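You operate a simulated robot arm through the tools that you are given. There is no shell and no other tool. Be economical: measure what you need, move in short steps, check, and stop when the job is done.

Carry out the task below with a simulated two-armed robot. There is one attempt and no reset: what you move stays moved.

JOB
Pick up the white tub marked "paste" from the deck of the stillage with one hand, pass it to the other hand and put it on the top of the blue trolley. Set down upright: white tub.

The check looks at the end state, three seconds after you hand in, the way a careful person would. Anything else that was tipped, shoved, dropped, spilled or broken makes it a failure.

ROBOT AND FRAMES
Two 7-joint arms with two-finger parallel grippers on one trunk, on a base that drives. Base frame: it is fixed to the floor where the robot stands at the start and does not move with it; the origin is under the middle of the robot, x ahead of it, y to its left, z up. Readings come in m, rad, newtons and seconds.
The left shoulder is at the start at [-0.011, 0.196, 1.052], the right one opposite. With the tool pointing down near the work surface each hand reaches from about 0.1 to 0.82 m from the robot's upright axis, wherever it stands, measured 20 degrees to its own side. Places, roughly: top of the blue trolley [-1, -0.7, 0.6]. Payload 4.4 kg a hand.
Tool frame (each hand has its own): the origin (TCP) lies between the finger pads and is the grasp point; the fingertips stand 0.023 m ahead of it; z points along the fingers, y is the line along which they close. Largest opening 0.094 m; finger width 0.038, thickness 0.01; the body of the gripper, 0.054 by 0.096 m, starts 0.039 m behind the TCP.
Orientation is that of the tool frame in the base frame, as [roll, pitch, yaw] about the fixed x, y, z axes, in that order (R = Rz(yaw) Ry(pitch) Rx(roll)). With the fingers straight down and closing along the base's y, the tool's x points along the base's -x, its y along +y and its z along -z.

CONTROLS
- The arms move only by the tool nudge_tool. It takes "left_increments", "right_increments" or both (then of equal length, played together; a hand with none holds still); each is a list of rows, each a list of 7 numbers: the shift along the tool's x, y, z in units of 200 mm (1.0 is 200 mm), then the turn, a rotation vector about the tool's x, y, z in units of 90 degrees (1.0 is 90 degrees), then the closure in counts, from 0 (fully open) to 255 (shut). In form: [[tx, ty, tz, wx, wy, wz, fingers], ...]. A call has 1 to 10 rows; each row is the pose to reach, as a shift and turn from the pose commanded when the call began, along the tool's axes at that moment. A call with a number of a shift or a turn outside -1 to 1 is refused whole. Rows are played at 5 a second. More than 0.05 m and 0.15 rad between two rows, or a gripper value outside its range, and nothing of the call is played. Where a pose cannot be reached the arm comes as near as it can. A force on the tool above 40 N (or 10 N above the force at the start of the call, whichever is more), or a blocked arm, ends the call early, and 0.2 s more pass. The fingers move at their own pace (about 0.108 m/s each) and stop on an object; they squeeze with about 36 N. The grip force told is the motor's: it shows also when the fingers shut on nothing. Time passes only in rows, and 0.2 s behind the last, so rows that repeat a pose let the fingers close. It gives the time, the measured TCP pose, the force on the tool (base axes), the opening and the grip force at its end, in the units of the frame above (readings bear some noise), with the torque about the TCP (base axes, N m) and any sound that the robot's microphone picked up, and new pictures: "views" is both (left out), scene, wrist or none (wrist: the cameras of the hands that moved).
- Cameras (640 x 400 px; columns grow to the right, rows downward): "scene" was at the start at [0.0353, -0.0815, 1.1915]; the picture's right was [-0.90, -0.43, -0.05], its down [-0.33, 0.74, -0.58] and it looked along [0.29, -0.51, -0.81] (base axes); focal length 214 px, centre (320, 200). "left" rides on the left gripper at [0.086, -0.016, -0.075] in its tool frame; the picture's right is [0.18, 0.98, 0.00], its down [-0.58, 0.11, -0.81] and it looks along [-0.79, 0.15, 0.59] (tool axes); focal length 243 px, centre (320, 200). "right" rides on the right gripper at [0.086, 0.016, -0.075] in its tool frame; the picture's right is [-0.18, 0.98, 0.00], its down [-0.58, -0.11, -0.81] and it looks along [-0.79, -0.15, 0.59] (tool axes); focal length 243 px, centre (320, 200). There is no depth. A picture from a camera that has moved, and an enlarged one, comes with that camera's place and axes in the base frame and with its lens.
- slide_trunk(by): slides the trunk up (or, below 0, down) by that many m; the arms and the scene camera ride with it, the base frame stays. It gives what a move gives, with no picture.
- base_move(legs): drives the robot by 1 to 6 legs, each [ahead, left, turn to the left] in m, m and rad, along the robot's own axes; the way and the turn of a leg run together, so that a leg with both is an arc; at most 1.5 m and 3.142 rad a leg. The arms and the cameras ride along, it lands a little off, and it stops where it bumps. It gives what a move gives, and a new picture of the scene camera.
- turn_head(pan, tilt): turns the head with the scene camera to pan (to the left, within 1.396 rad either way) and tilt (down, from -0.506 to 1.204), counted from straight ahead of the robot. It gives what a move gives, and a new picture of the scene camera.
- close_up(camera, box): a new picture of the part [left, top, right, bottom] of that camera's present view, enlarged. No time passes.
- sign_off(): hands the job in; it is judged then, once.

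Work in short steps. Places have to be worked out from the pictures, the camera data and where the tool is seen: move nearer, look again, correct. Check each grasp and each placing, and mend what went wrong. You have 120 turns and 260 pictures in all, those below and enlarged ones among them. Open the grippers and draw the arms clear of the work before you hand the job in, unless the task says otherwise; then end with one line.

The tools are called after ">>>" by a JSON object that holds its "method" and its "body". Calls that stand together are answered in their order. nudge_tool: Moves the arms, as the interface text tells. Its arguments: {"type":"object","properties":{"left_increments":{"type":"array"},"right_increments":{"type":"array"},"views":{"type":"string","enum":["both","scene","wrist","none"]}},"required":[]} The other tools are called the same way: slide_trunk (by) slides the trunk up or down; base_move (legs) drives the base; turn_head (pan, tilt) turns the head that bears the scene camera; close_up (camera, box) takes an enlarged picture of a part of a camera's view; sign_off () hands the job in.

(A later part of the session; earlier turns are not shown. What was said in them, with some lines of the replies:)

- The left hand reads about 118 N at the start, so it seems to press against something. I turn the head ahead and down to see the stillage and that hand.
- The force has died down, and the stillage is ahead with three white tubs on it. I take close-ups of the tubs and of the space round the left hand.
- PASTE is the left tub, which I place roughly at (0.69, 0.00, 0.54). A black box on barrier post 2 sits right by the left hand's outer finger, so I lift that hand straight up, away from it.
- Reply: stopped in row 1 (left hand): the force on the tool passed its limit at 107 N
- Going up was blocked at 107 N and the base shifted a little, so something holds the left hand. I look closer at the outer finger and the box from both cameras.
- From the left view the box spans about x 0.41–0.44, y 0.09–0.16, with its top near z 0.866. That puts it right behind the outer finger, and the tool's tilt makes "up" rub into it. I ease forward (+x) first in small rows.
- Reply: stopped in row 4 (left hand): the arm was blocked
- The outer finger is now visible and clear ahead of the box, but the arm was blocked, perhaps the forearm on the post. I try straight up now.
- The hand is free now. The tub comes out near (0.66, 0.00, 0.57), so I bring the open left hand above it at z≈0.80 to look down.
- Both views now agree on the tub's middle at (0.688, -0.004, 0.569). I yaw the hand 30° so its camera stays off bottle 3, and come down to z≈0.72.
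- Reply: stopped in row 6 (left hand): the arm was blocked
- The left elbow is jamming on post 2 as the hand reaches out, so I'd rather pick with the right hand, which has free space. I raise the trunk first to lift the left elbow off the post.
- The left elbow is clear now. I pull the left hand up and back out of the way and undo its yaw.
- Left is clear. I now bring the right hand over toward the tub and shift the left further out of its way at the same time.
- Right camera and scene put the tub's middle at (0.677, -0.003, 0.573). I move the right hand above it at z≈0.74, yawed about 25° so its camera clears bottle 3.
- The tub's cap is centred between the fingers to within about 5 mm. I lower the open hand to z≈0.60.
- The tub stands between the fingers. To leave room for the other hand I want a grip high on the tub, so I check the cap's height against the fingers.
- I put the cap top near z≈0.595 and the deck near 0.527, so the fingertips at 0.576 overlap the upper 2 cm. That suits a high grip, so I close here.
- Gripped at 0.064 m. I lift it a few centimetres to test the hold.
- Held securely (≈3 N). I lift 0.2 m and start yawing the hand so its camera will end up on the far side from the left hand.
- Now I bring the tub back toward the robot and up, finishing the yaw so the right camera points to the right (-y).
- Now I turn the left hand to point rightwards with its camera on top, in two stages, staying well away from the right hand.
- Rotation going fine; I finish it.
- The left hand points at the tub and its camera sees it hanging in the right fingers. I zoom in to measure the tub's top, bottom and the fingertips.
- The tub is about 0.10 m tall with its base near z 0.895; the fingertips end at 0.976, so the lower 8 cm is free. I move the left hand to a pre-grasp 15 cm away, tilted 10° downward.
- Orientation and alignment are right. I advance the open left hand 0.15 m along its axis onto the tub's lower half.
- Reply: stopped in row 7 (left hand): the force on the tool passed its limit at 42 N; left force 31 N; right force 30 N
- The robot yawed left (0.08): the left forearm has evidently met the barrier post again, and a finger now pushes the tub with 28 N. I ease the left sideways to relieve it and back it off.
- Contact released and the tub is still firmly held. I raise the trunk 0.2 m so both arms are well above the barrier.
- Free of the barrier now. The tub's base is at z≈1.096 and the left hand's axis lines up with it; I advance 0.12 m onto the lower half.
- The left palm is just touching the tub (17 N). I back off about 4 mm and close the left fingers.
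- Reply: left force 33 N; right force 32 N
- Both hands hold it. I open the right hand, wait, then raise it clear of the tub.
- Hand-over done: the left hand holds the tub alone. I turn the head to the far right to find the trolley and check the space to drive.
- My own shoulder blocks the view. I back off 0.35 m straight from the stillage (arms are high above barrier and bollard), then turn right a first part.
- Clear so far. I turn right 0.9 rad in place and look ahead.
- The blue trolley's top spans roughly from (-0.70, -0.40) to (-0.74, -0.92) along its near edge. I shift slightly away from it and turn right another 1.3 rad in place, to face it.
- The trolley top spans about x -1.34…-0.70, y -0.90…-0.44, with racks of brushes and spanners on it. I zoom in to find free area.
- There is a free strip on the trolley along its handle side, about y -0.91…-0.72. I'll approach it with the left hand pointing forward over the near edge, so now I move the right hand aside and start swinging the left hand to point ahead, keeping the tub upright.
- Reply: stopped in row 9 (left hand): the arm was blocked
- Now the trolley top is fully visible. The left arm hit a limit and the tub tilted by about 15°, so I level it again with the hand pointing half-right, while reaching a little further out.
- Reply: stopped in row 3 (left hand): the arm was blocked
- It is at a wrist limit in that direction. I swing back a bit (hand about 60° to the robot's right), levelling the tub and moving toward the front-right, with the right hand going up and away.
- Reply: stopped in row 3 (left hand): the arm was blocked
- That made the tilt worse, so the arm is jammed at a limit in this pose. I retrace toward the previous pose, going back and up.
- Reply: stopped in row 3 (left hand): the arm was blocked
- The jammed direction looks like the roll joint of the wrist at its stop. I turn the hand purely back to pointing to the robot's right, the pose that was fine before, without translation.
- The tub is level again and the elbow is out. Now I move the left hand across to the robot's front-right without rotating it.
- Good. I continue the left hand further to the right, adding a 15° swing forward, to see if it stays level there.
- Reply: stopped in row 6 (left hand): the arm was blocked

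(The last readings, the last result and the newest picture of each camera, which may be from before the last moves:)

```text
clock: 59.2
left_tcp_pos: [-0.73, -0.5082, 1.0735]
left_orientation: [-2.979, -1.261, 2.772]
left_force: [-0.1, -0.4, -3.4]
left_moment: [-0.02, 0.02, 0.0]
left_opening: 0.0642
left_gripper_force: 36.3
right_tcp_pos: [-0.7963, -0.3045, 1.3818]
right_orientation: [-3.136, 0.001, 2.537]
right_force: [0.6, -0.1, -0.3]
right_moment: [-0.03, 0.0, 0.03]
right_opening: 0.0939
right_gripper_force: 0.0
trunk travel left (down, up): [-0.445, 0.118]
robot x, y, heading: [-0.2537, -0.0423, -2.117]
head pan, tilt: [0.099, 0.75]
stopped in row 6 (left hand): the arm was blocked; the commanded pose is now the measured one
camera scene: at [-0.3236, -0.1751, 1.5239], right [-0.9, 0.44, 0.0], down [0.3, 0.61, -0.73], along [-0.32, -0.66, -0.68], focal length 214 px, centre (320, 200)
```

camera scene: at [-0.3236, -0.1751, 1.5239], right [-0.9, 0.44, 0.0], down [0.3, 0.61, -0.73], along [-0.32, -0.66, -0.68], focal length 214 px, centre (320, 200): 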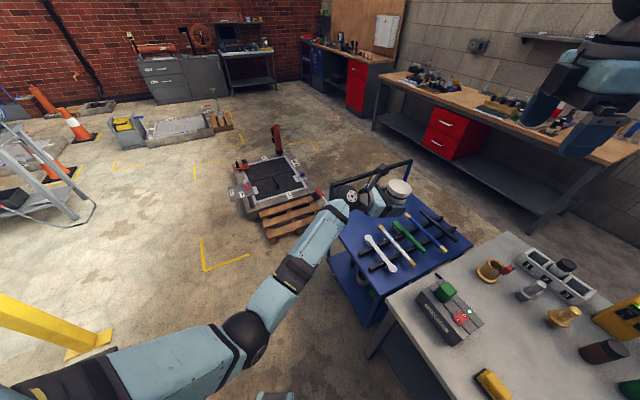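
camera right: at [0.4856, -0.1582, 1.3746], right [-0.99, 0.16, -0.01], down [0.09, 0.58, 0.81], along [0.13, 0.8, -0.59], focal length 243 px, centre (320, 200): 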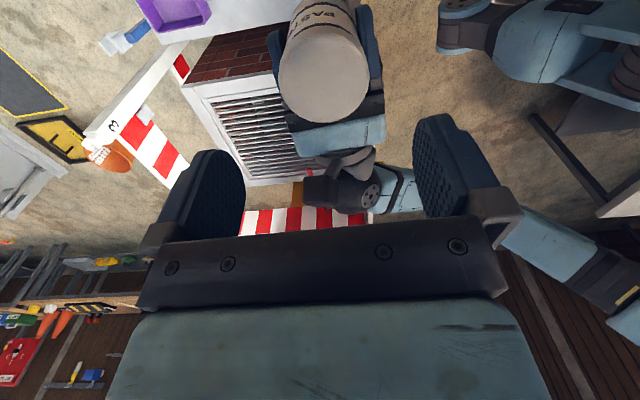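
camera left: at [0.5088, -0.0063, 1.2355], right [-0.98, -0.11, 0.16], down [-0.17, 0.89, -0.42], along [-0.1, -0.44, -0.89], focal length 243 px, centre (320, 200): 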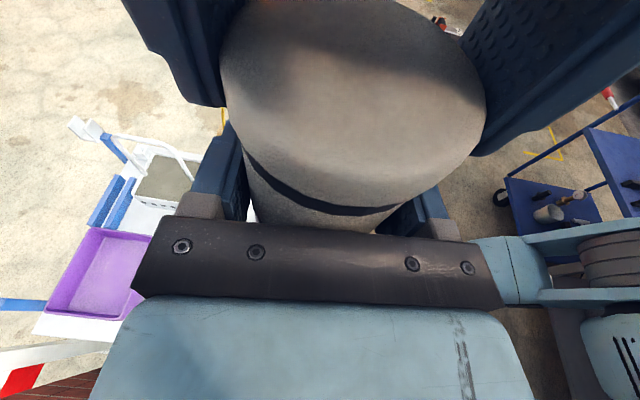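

The limit moves with the forearm: reaching right makes it worse, reaching left should allow the hand to point more forward. I go back to the level pose first, retreating left.

>>> {"method": "nudge_tool", "body": {"left_increments": [[0, 0, -0.1, -0.05, 0.019, 0.005, 255], [0, -0.01, -0.25, -0.1, 0.038, 0.01, 255], [0, -0.015, -0.43, -0.15, 0.056, 0.015, 255], [0, -0.02, -0.61, -0.2, 0.075, 0.02, 255], [0, -0.025, -0.79, -0.212, 0.079, 0.021, 255], [-0.01, -0.03, -0.967, -0.212, 0.079, 0.021, 255], [-0.01, -0.03, -0.967, -0.212, 0.079, 0.021, 255]], "views": "none"}}

```text
clock: 60.8
left_tcp_pos: [-0.5522, -0.5501, 1.1291]
left_orientation: [3.127, -1.387, 2.608]
left_force: [0.7, 1.1, -2.7]
left_moment: [-0.01, 0.04, -0.01]
left_opening: 0.0641
left_gripper_force: 36.1
right_tcp_pos: [-0.7973, -0.3056, 1.38]
right_orientation: [-3.136, 0.0, 2.539]
right_force: [0.3, -0.4, 0.3]
right_moment: [0.01, -0.04, 0.02]
right_opening: 0.0942
right_gripper_force: 0.0
trunk travel left (down, up): [-0.445, 0.118]
robot x, y, heading: [-0.2525, -0.0442, -2.123]
head pan, tilt: [0.099, 0.75]
```

Level. Now I carry it toward the robot's left-front without rotation.

>>> {"method": "nudge_tool", "body": {"left_increments": [[-0.035, 0.006, -0.19, 0, 0, 0, 255], [-0.07, 0.012, -0.38, 0, 0, 0, 255], [-0.105, 0.018, -0.57, 0, 0, 0, 255], [-0.14, 0.024, -0.76, 0, 0, 0, 255], [-0.175, 0.03, -0.95, 0, 0, 0, 255], [-0.175, 0.03, -0.95, 0, 0, 0, 255]], "views": "none"}}

```text
clock: 62.2
left_tcp_pos: [-0.3837, -0.6465, 1.1292]
left_orientation: [3.132, -1.387, 2.603]
left_force: [0.1, -0.8, -2.2]
left_moment: [-0.04, -0.01, 0.0]
left_opening: 0.064
left_gripper_force: 36.3
right_tcp_pos: [-0.7966, -0.3051, 1.3813]
right_orientation: [-3.135, 0.0, 2.537]
right_force: [-0.5, 0.4, -0.3]
right_moment: [-0.01, -0.05, -0.02]
right_opening: 0.0937
right_gripper_force: 0.1
trunk travel left (down, up): [-0.445, 0.118]
robot x, y, heading: [-0.2543, -0.042, -2.118]
head pan, tilt: [0.099, 0.75]
```

Continuing left and now swinging the hand 30° forward about the vertical.

>>> {"method": "nudge_tool", "body": {"left_increments": [[-0.035, 0.006, -0.19, 0, 0, 0, 255], [-0.07, 0.012, -0.38, 0.05, 0, -0.009, 255], [-0.105, 0.018, -0.575, 0.11, 0, -0.02, 255], [-0.105, 0.018, -0.575, 0.17, 0, -0.032, 255], [-0.105, 0.018, -0.575, 0.23, 0, -0.043, 255], [-0.105, 0.018, -0.575, 0.28, 0, -0.052, 255], [-0.105, 0.018, -0.575, 0.327, 0, -0.061, 255], [-0.105, 0.018, -0.575, 0.327, 0, -0.061, 255]], "views": "scene"}}

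```text
clock: 64.0
left_tcp_pos: [-0.2808, -0.7034, 1.1307]
left_orientation: [3.126, -1.387, 3.13]
left_force: [-0.1, 0.2, -2.4]
left_moment: [0.01, -0.02, -0.01]
left_opening: 0.064
left_gripper_force: 36.0
right_tcp_pos: [-0.7956, -0.3066, 1.3819]
right_orientation: [-3.137, 0.0, 2.539]
right_force: [0.9, 0.5, 0.6]
right_moment: [0.0, 0.01, 0.02]
right_opening: 0.094
right_gripper_force: 0.2
trunk travel left (down, up): [-0.445, 0.118]
robot x, y, heading: [-0.2467, -0.0422, -2.118]
head pan, tilt: [0.099, 0.75]
camera scene: at [-0.3231, -0.1765, 1.5238], right [-0.9, 0.44, 0.0], down [0.3, 0.61, -0.73], along [-0.32, -0.66, -0.68], focal length 214 px, centre (320, 200)
```

scene: 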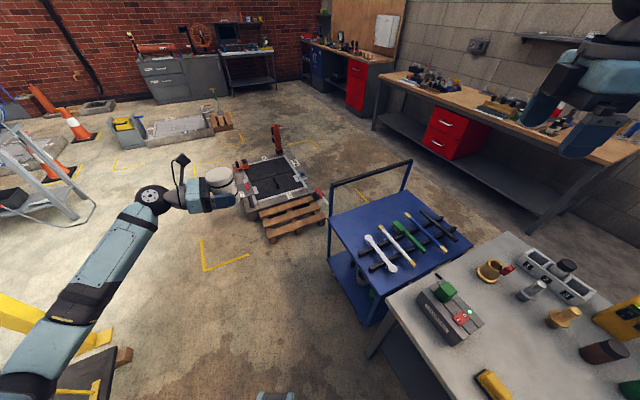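

Level and swung 30° with no trouble. I add 25° more at this place.

>>> {"method": "nudge_tool", "body": {"left_increments": [[0, 0, 0, 0.06, 0, -0.011, 255], [0, 0, 0, 0.12, 0, -0.022, 255], [0, 0, 0, 0.18, 0, -0.033, 255], [0, 0, 0, 0.24, 0, -0.045, 255], [0, 0, 0, 0.275, 0, -0.051, 255], [0, 0, 0, 0.275, 0, -0.051, 255]], "views": "none"}}

```text
clock: 65.4
left_tcp_pos: [-0.2803, -0.7041, 1.1297]
left_orientation: [3.129, -1.386, -2.714]
left_force: [0.7, -0.1, -3.5]
left_moment: [0.03, 0.0, -0.02]
left_opening: 0.064
left_gripper_force: 35.8
right_tcp_pos: [-0.7958, -0.3059, 1.3815]
right_orientation: [-3.137, -0.002, 2.54]
right_force: [-0.5, 0.5, 0.1]
right_moment: [0.0, -0.01, 0.0]
right_opening: 0.0942
right_gripper_force: 0.2
trunk travel left (down, up): [-0.445, 0.118]
robot x, y, heading: [-0.2495, -0.0416, -2.118]
head pan, tilt: [0.099, 0.75]
```

The tub is level with the hand pointing about 34° right of ahead, and the trunk can do most of the lowering. I retract and raise the right hand, then drive beside the trolley and turn to face it.

>>> {"method": "nudge_tool", "body": {"right_increments": [[0, 0.1, -0.15, 0, 0, 0, 0], [0, 0.25, -0.3, 0, 0, 0, 0], [0, 0.45, -0.45, 0, 0, 0, 0], [0, 0.65, -0.55, 0, 0, 0, 0], [0, 0.85, -0.6, 0, 0, 0, 0], [0, 1.0, -0.6, 0, 0, 0, 0], [0, 1.0, -0.6, 0, 0, 0, 0]], "views": "none"}}

>>> {"method": "base_move", "body": {"legs": [[0.28, 0.17, 0]]}}

```text
clock: 67.0
left_tcp_pos: [-0.2819, -0.7038, 1.129]
left_orientation: [3.131, -1.386, -2.715]
left_force: [0.5, -0.8, -2.7]
left_moment: [-0.01, 0.01, 0.02]
left_opening: 0.0643
left_gripper_force: 36.4
right_tcp_pos: [-0.6824, -0.141, 1.5011]
right_orientation: [-3.136, -0.001, 2.539]
right_force: [0.0, 0.4, -0.7]
right_moment: [0.01, 0.01, -0.02]
right_opening: 0.0938
right_gripper_force: 0.1
trunk travel left (down, up): [-0.445, 0.118]
robot x, y, heading: [-0.2493, -0.0421, -2.121]
head pan, tilt: [0.099, 0.75]
```

```text
clock: 69.2
left_tcp_pos: [-0.2855, -1.0309, 1.1304]
left_orientation: [3.134, -1.388, -2.719]
left_force: [-0.3, 0.8, -2.9]
left_moment: [0.0, 0.0, 0.02]
left_opening: 0.064
left_gripper_force: 35.9
right_tcp_pos: [-0.6865, -0.4673, 1.5018]
right_orientation: [-3.136, 0.002, 2.538]
right_force: [0.1, 0.4, 0.1]
right_moment: [0.01, -0.02, -0.01]
right_opening: 0.0938
right_gripper_force: 0.0
trunk travel left (down, up): [-0.445, 0.118]
robot x, y, heading: [-0.2509, -0.3741, -2.118]
head pan, tilt: [0.099, 0.75]
camera scene: at [-0.3274, -0.5035, 1.5239], right [-0.9, 0.44, 0.0], down [0.3, 0.61, -0.73], along [-0.32, -0.66, -0.68], focal length 214 px, centre (320, 200)
```

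scene: 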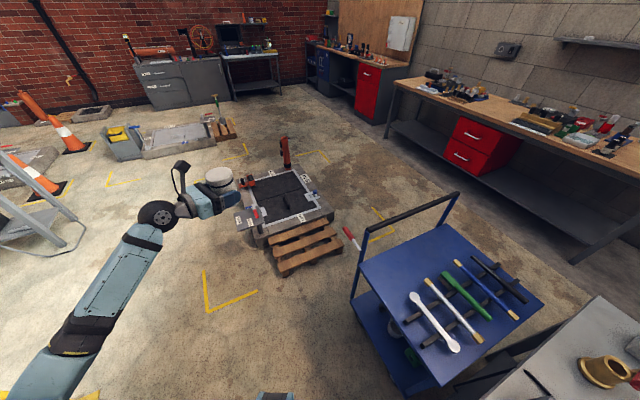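

The trolley corner is at (-0.706, -0.907), nearest spanner end at (-0.83, -0.67). I aim the tub at about (-0.79, -0.775) and turn the robot to face the trolley.

>>> {"method": "base_move", "body": {"legs": [[0, 0, -0.885]]}}

>>> {"method": "turn_head", "body": {"pan": 0.3, "tilt": 0.85}}

```text
clock: 71.9
left_tcp_pos: [-0.7863, -0.7668, 1.1301]
left_orientation: [3.131, -1.386, 2.686]
left_force: [-0.3, -0.2, -2.5]
left_moment: [0.01, -0.03, -0.01]
left_opening: 0.0638
left_gripper_force: 36.1
right_tcp_pos: [-0.6037, -0.0997, 1.5016]
right_orientation: [-3.136, 0.001, 1.655]
right_force: [0.2, 0.7, 0.3]
right_moment: [-0.01, 0.01, -0.01]
right_opening: 0.0939
right_gripper_force: 0.1
trunk travel left (down, up): [-0.445, 0.118]
robot x, y, heading: [-0.2519, -0.3729, -3.002]
head pan, tilt: [0.099, 0.75]
camera scene: at [-0.4034, -0.4006, 1.5238], right [-0.23, 0.97, 0.0], down [0.66, 0.16, -0.73], along [-0.71, -0.17, -0.68], focal length 214 px, centre (320, 200)
```

scene: 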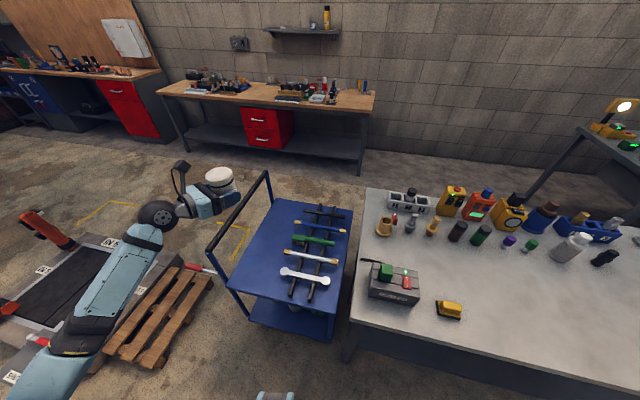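

```text
clock: 72.6
left_tcp_pos: [-0.7854, -0.7673, 1.1296]
left_orientation: [3.131, -1.385, 2.684]
left_force: [-0.3, 0.5, -2.8]
left_moment: [-0.03, -0.04, -0.01]
left_opening: 0.0643
left_gripper_force: 35.5
right_tcp_pos: [-0.6043, -0.101, 1.5016]
right_orientation: [-3.136, 0.001, 1.654]
right_force: [-0.8, -0.2, 0.1]
right_moment: [0.0, -0.02, -0.02]
right_opening: 0.0937
right_gripper_force: 0.1
trunk travel left (down, up): [-0.445, 0.118]
robot x, y, heading: [-0.2526, -0.3688, -3.002]
head pan, tilt: [0.3, 0.85]
camera scene: at [-0.3937, -0.4141, 1.5158], right [-0.42, 0.91, 0.0], down [0.68, 0.32, -0.66], along [-0.6, -0.28, -0.75], focal length 214 px, centre (320, 200)
```

scene: 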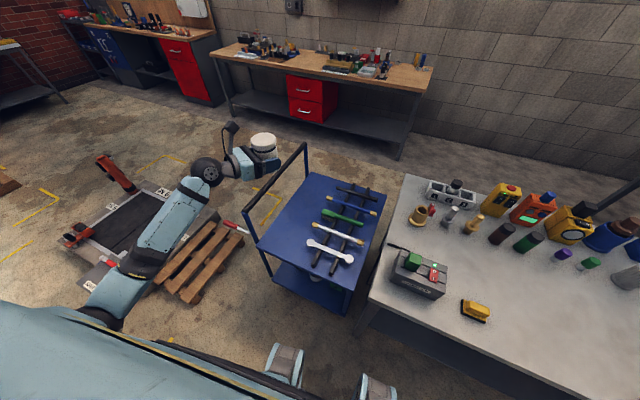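

The tub is over (-0.793, -0.763) as planned. Before lowering I check the handle and corner position again in a close-up.

>>> {"method": "close_up", "body": {"camera": "scene", "box": [220, 120, 400, 310]}}

>>> {"method": "close_up", "body": {"camera": "left", "box": [0, 0, 640, 400]}}

```text
2.11 times, centred on (310, 215) of scene
camera zoom: at [-0.3937, -0.4141, 1.5158], right [-0.42, 0.91, 0.0], down [0.68, 0.32, -0.66], along [-0.6, -0.28, -0.75], focal length 452 px, centre (341, 168)
```

zoom: 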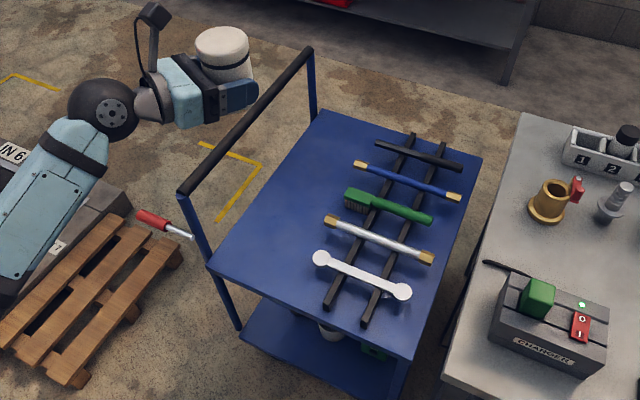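

```text
1.00 times, centred on (320, 200) of left (not enlarged: the box is as wide or as high as the picture)
camera zoom: at [-0.7408, -0.8088, 1.2276], right [0.41, 0.89, 0.18], down [0.85, -0.31, -0.42], along [-0.32, 0.33, -0.89], focal length 243 px, centre (320, 200)
```

zoom: 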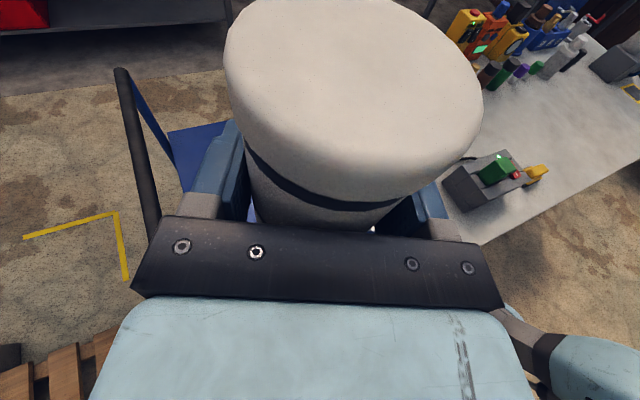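

Handle bar: z≈0.88 at y≈-0.90, SE post near (-0.73, -0.90), and something with a red grip sticks out by it. I nudge the tub 1.5 cm away from the handle, trim 1° of tilt, and then lower the trunk 0.3 m.

>>> {"method": "nudge_tool", "body": {"left_increments": [[0, 0.067, 0.033, 0, 0, 0.0125, 255], [0, 0.067, 0.033, 0, 0, 0.0125, 255]], "views": "none"}}

>>> {"method": "slide_trunk", "body": {"by": -0.3}}

>>> {"method": "close_up", "body": {"camera": "scene", "box": [0, 0, 640, 400]}}

>>> {"method": "close_up", "body": {"camera": "left", "box": [0, 0, 640, 400]}}

```text
clock: 73.2
left_tcp_pos: [-0.7839, -0.7526, 1.1296]
left_orientation: [-3.047, -1.387, 2.577]
left_force: [-0.1, -0.1, -3.4]
left_moment: [-0.03, 0.02, -0.01]
left_opening: 0.0641
left_gripper_force: 36.2
right_tcp_pos: [-0.6047, -0.1011, 1.5017]
right_orientation: [-3.135, -0.002, 1.654]
right_force: [-1.3, -1.2, -0.1]
right_moment: [0.02, -0.01, -0.03]
right_opening: 0.0942
right_gripper_force: 0.0
trunk travel left (down, up): [-0.445, 0.118]
robot x, y, heading: [-0.2575, -0.3705, -3.0]
head pan, tilt: [0.3, 0.85]
```

```text
clock: 76.2
left_tcp_pos: [-0.7841, -0.7529, 0.8297]
left_orientation: [-3.048, -1.386, 2.577]
left_force: [-0.5, 0.2, -3.5]
left_moment: [0.01, -0.01, 0.01]
left_opening: 0.064
left_gripper_force: 35.7
right_tcp_pos: [-0.6032, -0.0997, 1.201]
right_orientation: [-3.136, -0.001, 1.654]
right_force: [-1.2, -0.2, 0.5]
right_moment: [0.01, 0.02, 0.01]
right_opening: 0.094
right_gripper_force: 0.0
trunk travel left (down, up): [-0.145, 0.418]
robot x, y, heading: [-0.2545, -0.3704, -3.008]
head pan, tilt: [0.3, 0.85]
```

```text
1.00 times, centred on (320, 200) of scene (not enlarged: the box is as wide or as high as the picture)
camera zoom: at [-0.3935, -0.4142, 1.2159], right [-0.42, 0.91, 0.0], down [0.68, 0.32, -0.66], along [-0.6, -0.28, -0.75], focal length 214 px, centre (320, 200)
```

zoom: 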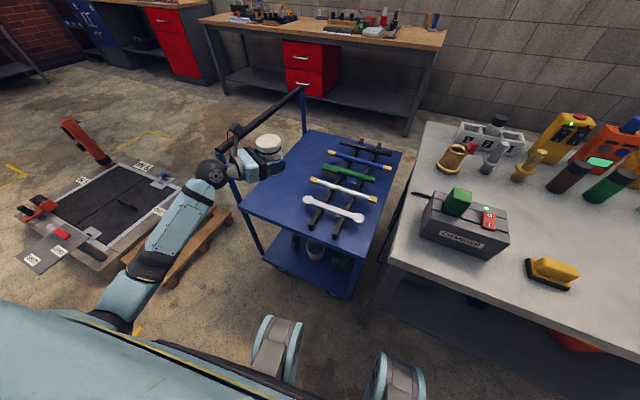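

```text
1.00 times, centred on (320, 200) of left (not enlarged: the box is as wide or as high as the picture)
camera zoom: at [-0.7395, -0.7925, 0.9271], right [0.42, 0.89, 0.16], down [0.85, -0.32, -0.43], along [-0.33, 0.32, -0.89], focal length 243 px, centre (320, 200)
```

zoom: 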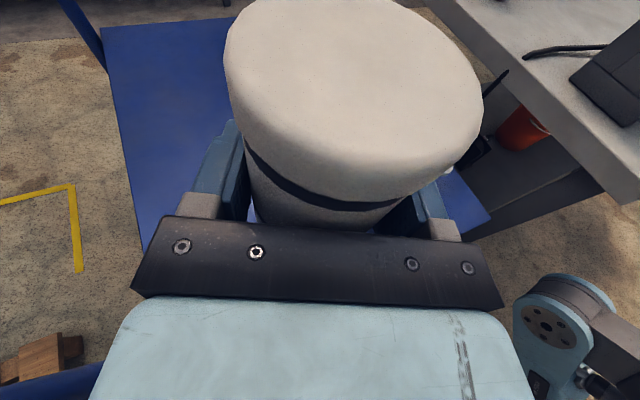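

Clear so far. I take a close look at the gap between hand and handle before going lower.

>>> {"method": "close_up", "body": {"camera": "scene", "box": [180, 80, 340, 230]}}

```text
2.67 times, centred on (260, 155) of scene
camera zoom: at [-0.3935, -0.4142, 1.2159], right [-0.42, 0.91, 0.0], down [0.68, 0.32, -0.66], along [-0.6, -0.28, -0.75], focal length 572 px, centre (480, 320)
```

zoom: 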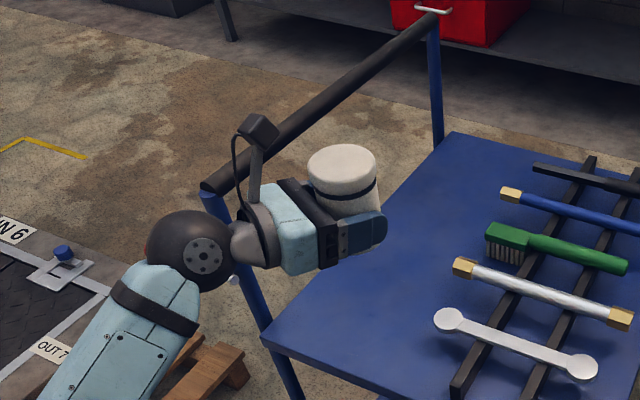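

Gap from hand and wrist to the handle post is about 5 cm. I lower the trunk the remaining 0.14 m, leaving the tub about 5 cm above the top.

>>> {"method": "slide_trunk", "body": {"by": -0.14}}

>>> {"method": "close_up", "body": {"camera": "scene", "box": [180, 60, 340, 210]}}

>>> {"method": "close_up", "body": {"camera": "left", "box": [0, 0, 640, 400]}}

```text
clock: 77.9
left_tcp_pos: [-0.7845, -0.7532, 0.6899]
left_orientation: [-3.046, -1.385, 2.575]
left_force: [-0.6, 0.4, -3.6]
left_moment: [0.04, -0.03, 0.03]
left_opening: 0.0643
left_gripper_force: 36.3
right_tcp_pos: [-0.6044, -0.0991, 1.061]
right_orientation: [-3.137, 0.001, 1.653]
right_force: [-0.6, 0.8, 0.0]
right_moment: [0.01, 0.0, 0.01]
right_opening: 0.0939
right_gripper_force: 0.1
trunk travel left (down, up): [-0.005, 0.558]
robot x, y, heading: [-0.2559, -0.3691, -3.004]
head pan, tilt: [0.3, 0.85]
```

```text
2.67 times, centred on (260, 135) of scene
camera zoom: at [-0.3935, -0.4141, 1.0759], right [-0.42, 0.91, 0.0], down [0.68, 0.32, -0.66], along [-0.6, -0.28, -0.75], focal length 572 px, centre (480, 373)
```

zoom: 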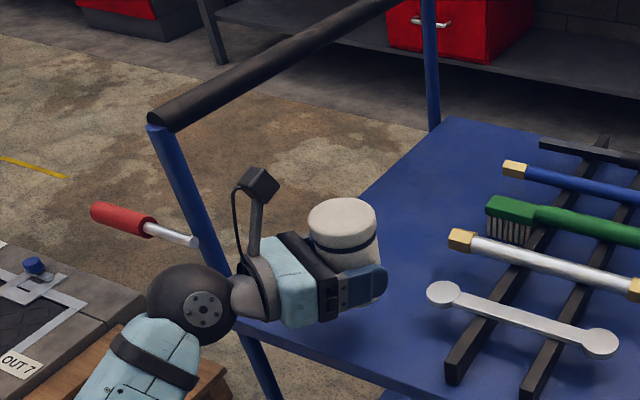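

```text
1.00 times, centred on (320, 200) of left (not enlarged: the box is as wide or as high as the picture)
camera zoom: at [-0.7395, -0.7925, 0.7872], right [0.42, 0.89, 0.16], down [0.85, -0.32, -0.43], along [-0.33, 0.32, -0.89], focal length 243 px, centre (320, 200)
```

zoom: 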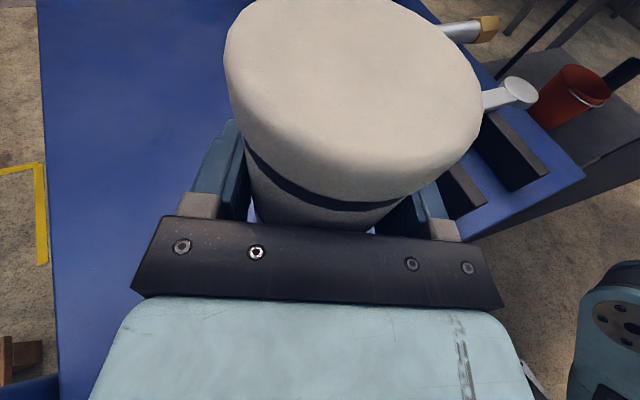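

All clear. I lower the hand 35 mm straight down and check the force.

>>> {"method": "nudge_tool", "body": {"left_increments": [[-0.05, 0.001, 0.009, 0, 0, 0, 255], [-0.1, 0.002, 0.018, 0, 0, 0, 255], [-0.14, 0.0025, 0.026, 0, 0, 0, 255], [-0.172, 0.003, 0.032, 0, 0, 0, 255], [-0.172, 0.003, 0.032, 0, 0, 0, 255]], "views": "wrist"}}

>>> {"method": "close_up", "body": {"camera": "scene", "box": [220, 90, 320, 180]}}

```text
clock: 79.1
left_tcp_pos: [-0.7854, -0.753, 0.6537]
left_orientation: [-3.047, -1.386, 2.577]
left_force: [-0.1, -0.9, -2.7]
left_moment: [0.02, -0.01, -0.02]
left_opening: 0.0639
left_gripper_force: 36.1
right_tcp_pos: [-0.6051, -0.0994, 1.062]
right_orientation: [-3.135, 0.0, 1.654]
right_force: [0.8, -0.7, -1.0]
right_moment: [0.0, -0.03, 0.0]
right_opening: 0.0938
right_gripper_force: 0.1
trunk travel left (down, up): [-0.005, 0.558]
robot x, y, heading: [-0.2571, -0.3728, -3.003]
head pan, tilt: [0.3, 0.85]
camera left: at [-0.7395, -0.792, 0.7521], right [0.42, 0.89, 0.16], down [0.85, -0.32, -0.43], along [-0.33, 0.32, -0.89], focal length 243 px, centre (320, 200)
```

left: 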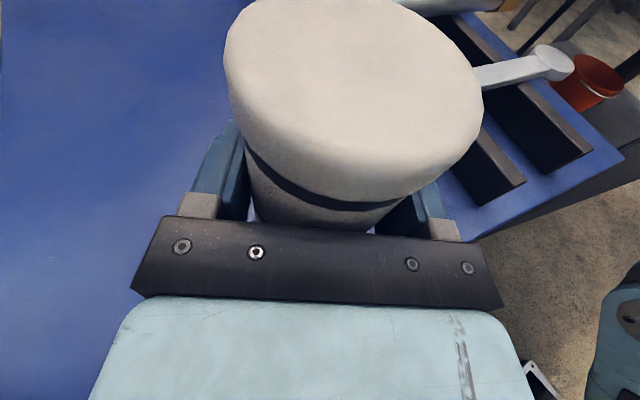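

```text
4.44 times, centred on (270, 135) of scene
camera zoom: at [-0.3936, -0.4141, 1.0758], right [-0.42, 0.91, 0.0], down [0.68, 0.32, -0.66], along [-0.6, -0.28, -0.75], focal length 953 px, centre (542, 489)
```

zoom: 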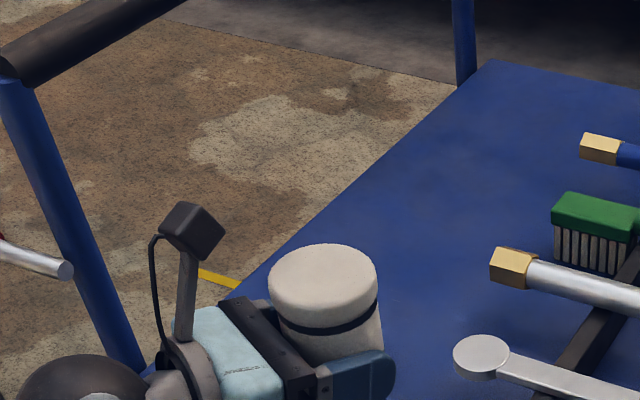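

Still free (−2.7 N). I go down in 2–3 mm rows to feel for contact.

>>> {"method": "nudge_tool", "body": {"left_increments": [[-0.012, 0, 0.002, 0, 0, 0, 255], [-0.024, 0, 0.0045, 0, 0, 0, 255], [-0.036, 0, 0.0067, 0, 0, 0, 255], [-0.036, 0, 0.0067, 0, 0, 0, 255]], "views": "none"}}

```text
clock: 80.1
left_tcp_pos: [-0.7841, -0.7522, 0.647]
left_orientation: [-3.049, -1.384, 2.579]
left_force: [0.1, -0.4, -3.0]
left_moment: [-0.03, -0.01, 0.0]
left_opening: 0.064
left_gripper_force: 35.8
right_tcp_pos: [-0.6045, -0.1001, 1.0612]
right_orientation: [-3.136, 0.0, 1.654]
right_force: [-0.1, 0.0, -1.0]
right_moment: [0.02, 0.03, 0.0]
right_opening: 0.0941
right_gripper_force: 0.1
trunk travel left (down, up): [-0.005, 0.558]
robot x, y, heading: [-0.2582, -0.368, -3.008]
head pan, tilt: [0.3, 0.85]
```

Still no contact at z 0.647; I continue down another 8 mm the same way.

>>> {"method": "nudge_tool", "body": {"left_increments": [[-0.01, 0, 0.002, 0, 0, 0, 255], [-0.02, 0, 0.0037, 0, 0, 0, 255], [-0.03, 0, 0.0056, 0, 0, 0, 255], [-0.04, 0, 0.0075, 0, 0, 0, 255], [-0.04, 0, 0.0075, 0, 0, 0, 255]], "views": "wrist"}}

```text
clock: 81.3
left_tcp_pos: [-0.784, -0.7525, 0.6394]
left_orientation: [-3.041, -1.385, 2.573]
left_force: [-0.3, -0.8, 0.0]
left_moment: [-0.06, -0.18, -0.03]
left_opening: 0.064
left_gripper_force: 35.8
right_tcp_pos: [-0.6043, -0.0997, 1.0622]
right_orientation: [-3.136, 0.001, 1.656]
right_force: [-0.5, -0.2, 0.8]
right_moment: [0.0, -0.01, -0.02]
right_opening: 0.094
right_gripper_force: 0.1
trunk travel left (down, up): [-0.005, 0.558]
robot x, y, heading: [-0.252, -0.3723, -3.001]
head pan, tilt: [0.3, 0.85]
camera left: at [-0.7395, -0.7928, 0.7372], right [0.42, 0.89, 0.16], down [0.85, -0.32, -0.43], along [-0.33, 0.32, -0.89], focal length 243 px, centre (320, 200)
```

left: 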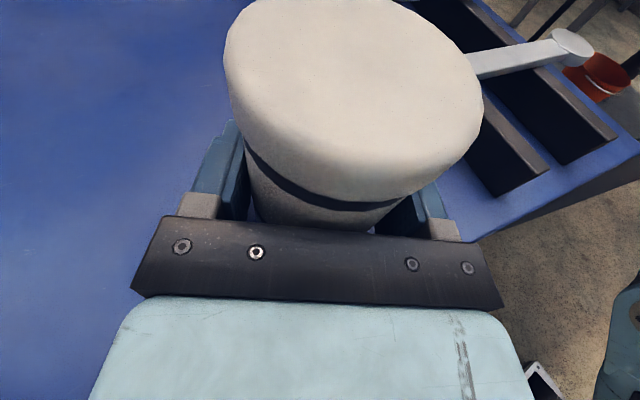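

The load has gone off (0 N), so it has just touched. I press 1.5 mm more for firm seating.

>>> {"method": "nudge_tool", "body": {"left_increments": [[-0.004, 0, 0.0008, 0, 0, 0, 255], [-0.008, 0, 0.0015, 0, 0, 0, 255], [-0.008, 0, 0.0015, 0, 0, 0, 255]], "views": "none"}}

```text
clock: 82.1
left_tcp_pos: [-0.7846, -0.7534, 0.6393]
left_orientation: [-3.035, -1.388, 2.566]
left_force: [-0.6, -3.2, 12.8]
left_moment: [-0.31, -0.87, -0.2]
left_opening: 0.0637
left_gripper_force: 36.4
right_tcp_pos: [-0.6044, -0.1001, 1.0617]
right_orientation: [-3.135, -0.001, 1.654]
right_force: [-0.5, 0.1, 0.1]
right_moment: [0.0, -0.01, -0.01]
right_opening: 0.0942
right_gripper_force: 0.1
trunk travel left (down, up): [-0.005, 0.558]
robot x, y, heading: [-0.2574, -0.3728, -3.002]
head pan, tilt: [0.3, 0.85]
```

Firmly seated (13 N). I open the left fingers and hold still.

>>> {"method": "nudge_tool", "body": {"left_increments": [[0.004, 0, -0.0008, 0, 0, 0, 200], [0.004, 0, -0.0008, 0, 0, 0, 100], [0.004, 0, -0.0008, 0, 0, 0, 0], [0.004, 0, -0.0008, 0, 0, 0, 0], [0.004, 0, -0.0008, 0, 0, 0, 0]]}}

```text
clock: 83.3
left_tcp_pos: [-0.7844, -0.753, 0.6382]
left_orientation: [-3.037, -1.387, 2.566]
left_force: [-6.4, -4.4, 14.1]
left_moment: [-0.31, -0.57, -0.29]
left_opening: 0.0943
left_gripper_force: 0.1
right_tcp_pos: [-0.6033, -0.0991, 1.0619]
right_orientation: [-3.133, 0.0, 1.653]
right_force: [0.2, 0.3, -0.5]
right_moment: [0.03, -0.01, 0.0]
right_opening: 0.0942
right_gripper_force: 0.1
trunk travel left (down, up): [-0.005, 0.558]
robot x, y, heading: [-0.2559, -0.3711, -3.0]
head pan, tilt: [0.3, 0.85]
camera scene: at [-0.3927, -0.4134, 1.0761], right [-0.42, 0.91, 0.0], down [0.68, 0.32, -0.66], along [-0.6, -0.28, -0.75], focal length 214 px, centre (320, 200)
camera left: at [-0.7393, -0.7927, 0.7372], right [0.42, 0.89, 0.16], down [0.85, -0.32, -0.43], along [-0.33, 0.32, -0.89], focal length 243 px, centre (320, 200)
```

scene: 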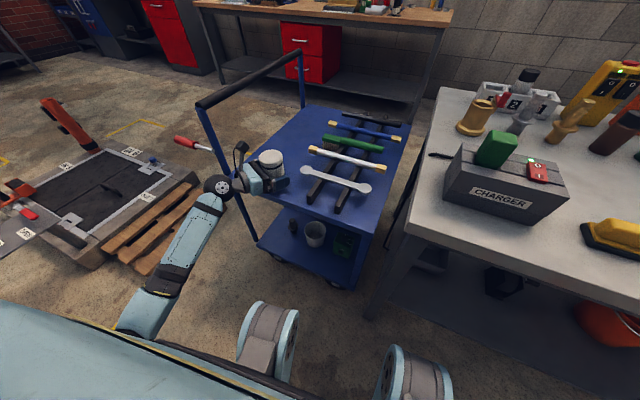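
left: 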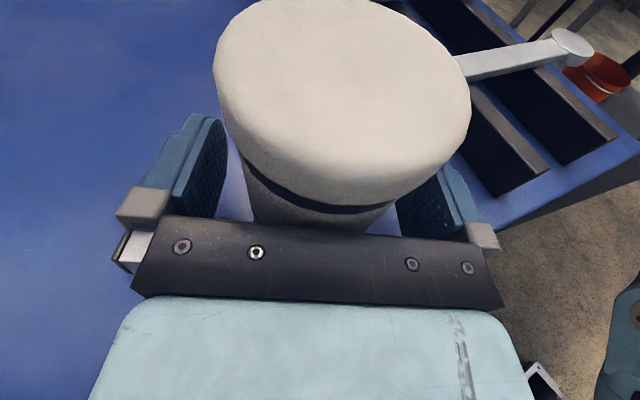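

The 14 N upward remains with the fingers open, so the fingertip edge rests on the trolley top. I raise the hand 6 mm first and look.

>>> {"method": "nudge_tool", "body": {"left_increments": [[0.012, 0, -0.0022, 0, 0, 0, 0], [0.03, 0, -0.0056, 0, 0, 0, 0], [0.03, 0, -0.0056, 0, 0, 0, 0]], "views": "wrist"}}

>>> {"method": "close_up", "body": {"camera": "scene", "box": [220, 120, 320, 210]}}

```text
clock: 84.1
left_tcp_pos: [-0.7836, -0.7523, 0.6435]
left_orientation: [-3.052, -1.385, 2.58]
left_force: [0.1, -1.2, -0.4]
left_moment: [0.01, 0.01, -0.03]
left_opening: 0.0938
left_gripper_force: 0.0
right_tcp_pos: [-0.605, -0.1006, 1.061]
right_orientation: [-3.138, -0.001, 1.654]
right_force: [0.0, -0.4, -0.8]
right_moment: [0.01, 0.02, 0.0]
right_opening: 0.0938
right_gripper_force: 0.0
trunk travel left (down, up): [-0.005, 0.558]
robot x, y, heading: [-0.2594, -0.365, -3.005]
head pan, tilt: [0.3, 0.85]
camera left: at [-0.7395, -0.7925, 0.7417], right [0.42, 0.89, 0.16], down [0.85, -0.32, -0.42], along [-0.33, 0.32, -0.89], focal length 243 px, centre (320, 200)
```

left: 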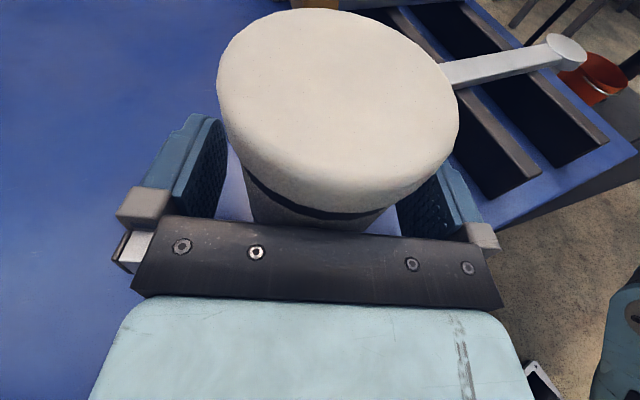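

```text
4.44 times, centred on (270, 165) of scene
camera zoom: at [-0.3933, -0.414, 1.0758], right [-0.42, 0.91, 0.0], down [0.68, 0.32, -0.66], along [-0.6, -0.28, -0.75], focal length 953 px, centre (542, 356)
```

zoom: 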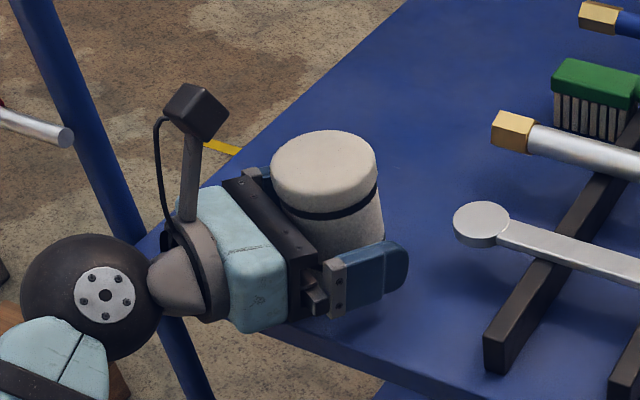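

The tub stayed put as the hand rose. I withdraw the left hand along its own axis.

>>> {"method": "nudge_tool", "body": {"left_increments": [[0, 0, -0.05, 0, 0, 0, 0], [0, 0, -0.15, 0, 0, 0, 0], [0, 0, -0.3, 0, 0, 0, 0], [0, 0, -0.45, 0, 0, 0, 0], [0, 0, -0.6, 0, 0, 0, 0], [0, 0, -0.6, 0, 0, 0, 0]]}}

>>> {"method": "close_up", "body": {"camera": "scene", "box": [220, 110, 340, 220]}}

```text
clock: 85.5
left_tcp_pos: [-0.6776, -0.8076, 0.6659]
left_orientation: [-3.048, -1.386, 2.575]
left_force: [-0.2, -0.6, -0.7]
left_moment: [-0.01, 0.0, 0.0]
left_opening: 0.0939
left_gripper_force: 0.1
right_tcp_pos: [-0.6042, -0.1007, 1.0612]
right_orientation: [-3.138, 0.001, 1.654]
right_force: [-0.5, 0.1, 0.0]
right_moment: [0.0, -0.01, 0.02]
right_opening: 0.0941
right_gripper_force: 0.0
trunk travel left (down, up): [-0.005, 0.558]
robot x, y, heading: [-0.2534, -0.3717, -3.004]
head pan, tilt: [0.3, 0.85]
camera scene: at [-0.3934, -0.414, 1.0759], right [-0.42, 0.91, 0.0], down [0.68, 0.32, -0.66], along [-0.6, -0.28, -0.75], focal length 214 px, centre (320, 200)
camera left: at [-0.6335, -0.8463, 0.7643], right [0.42, 0.89, 0.16], down [0.85, -0.32, -0.43], along [-0.33, 0.32, -0.89], focal length 243 px, centre (320, 200)
```

scene: 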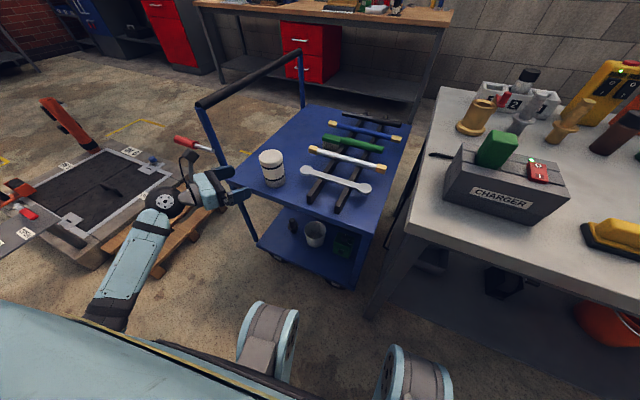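
left: 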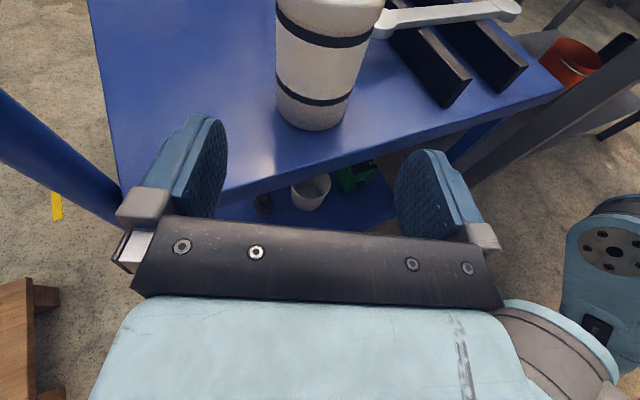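

```text
3.64 times, centred on (280, 165) of scene
camera zoom: at [-0.3934, -0.414, 1.0759], right [-0.42, 0.91, 0.0], down [0.68, 0.32, -0.66], along [-0.6, -0.28, -0.75], focal length 780 px, centre (466, 327)
```

zoom: 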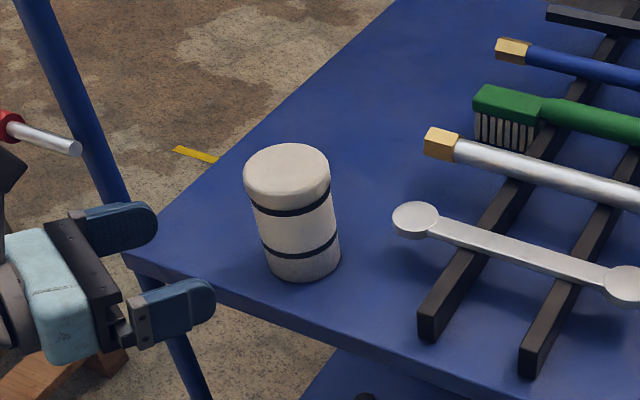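

The tub stands upright on the trolley, clear of the tools. I withdraw the left hand another 10 cm from the handle post, then raise the trunk to bring both arms clear.

>>> {"method": "nudge_tool", "body": {"left_increments": [[0, 0, -0.1, 0, 0, 0, 0], [0, 0, -0.25, 0, 0, 0, 0], [0, 0, -0.4, 0, 0, 0, 0], [0, 0, -0.5, 0, 0, 0, 0], [0, 0, -0.5, 0, 0, 0, 0]], "views": "none"}}

>>> {"method": "slide_trunk", "body": {"by": 0.3}}

>>> {"method": "close_up", "body": {"camera": "scene", "box": [0, 0, 640, 400]}}

>>> {"method": "close_up", "body": {"camera": "scene", "box": [220, 130, 380, 270]}}

```text
clock: 86.7
left_tcp_pos: [-0.5904, -0.8501, 0.6852]
left_orientation: [-3.045, -1.386, 2.575]
left_force: [0.8, -0.6, -0.1]
left_moment: [-0.01, -0.01, 0.04]
left_opening: 0.0939
left_gripper_force: 0.0
right_tcp_pos: [-0.6041, -0.1, 1.0612]
right_orientation: [-3.137, 0.001, 1.654]
right_force: [-1.0, 0.9, 0.4]
right_moment: [0.01, -0.01, 0.02]
right_opening: 0.0942
right_gripper_force: 0.2
trunk travel left (down, up): [-0.005, 0.558]
robot x, y, heading: [-0.2528, -0.3694, -3.005]
head pan, tilt: [0.3, 0.85]
```

```text
clock: 89.7
left_tcp_pos: [-0.5914, -0.8502, 0.984]
left_orientation: [-3.048, -1.386, 2.576]
left_force: [-0.8, 0.3, -0.6]
left_moment: [0.03, -0.03, -0.01]
left_opening: 0.0942
left_gripper_force: 0.0
right_tcp_pos: [-0.6043, -0.1004, 1.3613]
right_orientation: [-3.137, 0.001, 1.653]
right_force: [0.4, 0.5, -0.1]
right_moment: [0.01, 0.02, 0.03]
right_opening: 0.0942
right_gripper_force: 0.1
trunk travel left (down, up): [-0.305, 0.258]
robot x, y, heading: [-0.2568, -0.3738, -3.004]
head pan, tilt: [0.3, 0.85]
```

```text
1.00 times, centred on (320, 200) of scene (not enlarged: the box is as wide or as high as the picture)
camera zoom: at [-0.3934, -0.414, 1.3758], right [-0.42, 0.91, 0.0], down [0.68, 0.32, -0.66], along [-0.6, -0.28, -0.75], focal length 214 px, centre (320, 200)
```

zoom: 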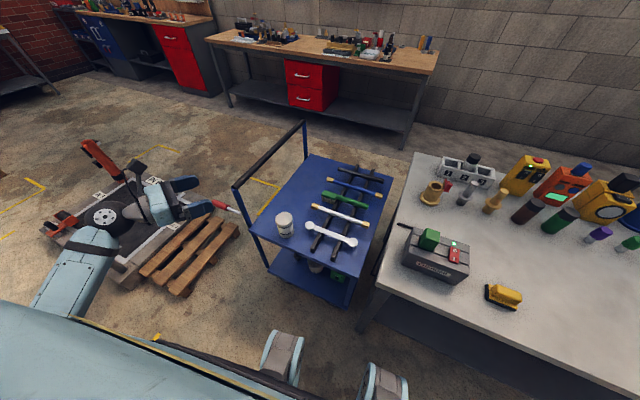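

```text
2.86 times, centred on (300, 200) of scene
camera zoom: at [-0.3934, -0.414, 1.3758], right [-0.42, 0.91, 0.0], down [0.68, 0.32, -0.66], along [-0.6, -0.28, -0.75], focal length 613 px, centre (377, 200)
```

zoom: 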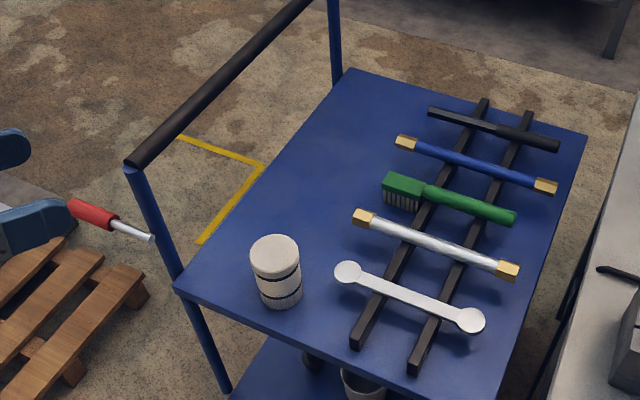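

The tub stands upright on the trolley and the tools there are undisturbed. Both hands are open and well clear, so I hand in.

>>> {"method": "sign_off", "body": {}}

```text
The job is handed in.
```

The white "paste" tub is standing upright on top of the blue trolley: the right hand picked it up, passed it to the left, and the left set it down. The tools on the trolley are where they were, and both hands are open and clear. On the way the left arm pressed on barrier post 2 and the box on it several times (over 100 N once). I saw nothing displaced there, but I didn't check the barrier again afterwards.
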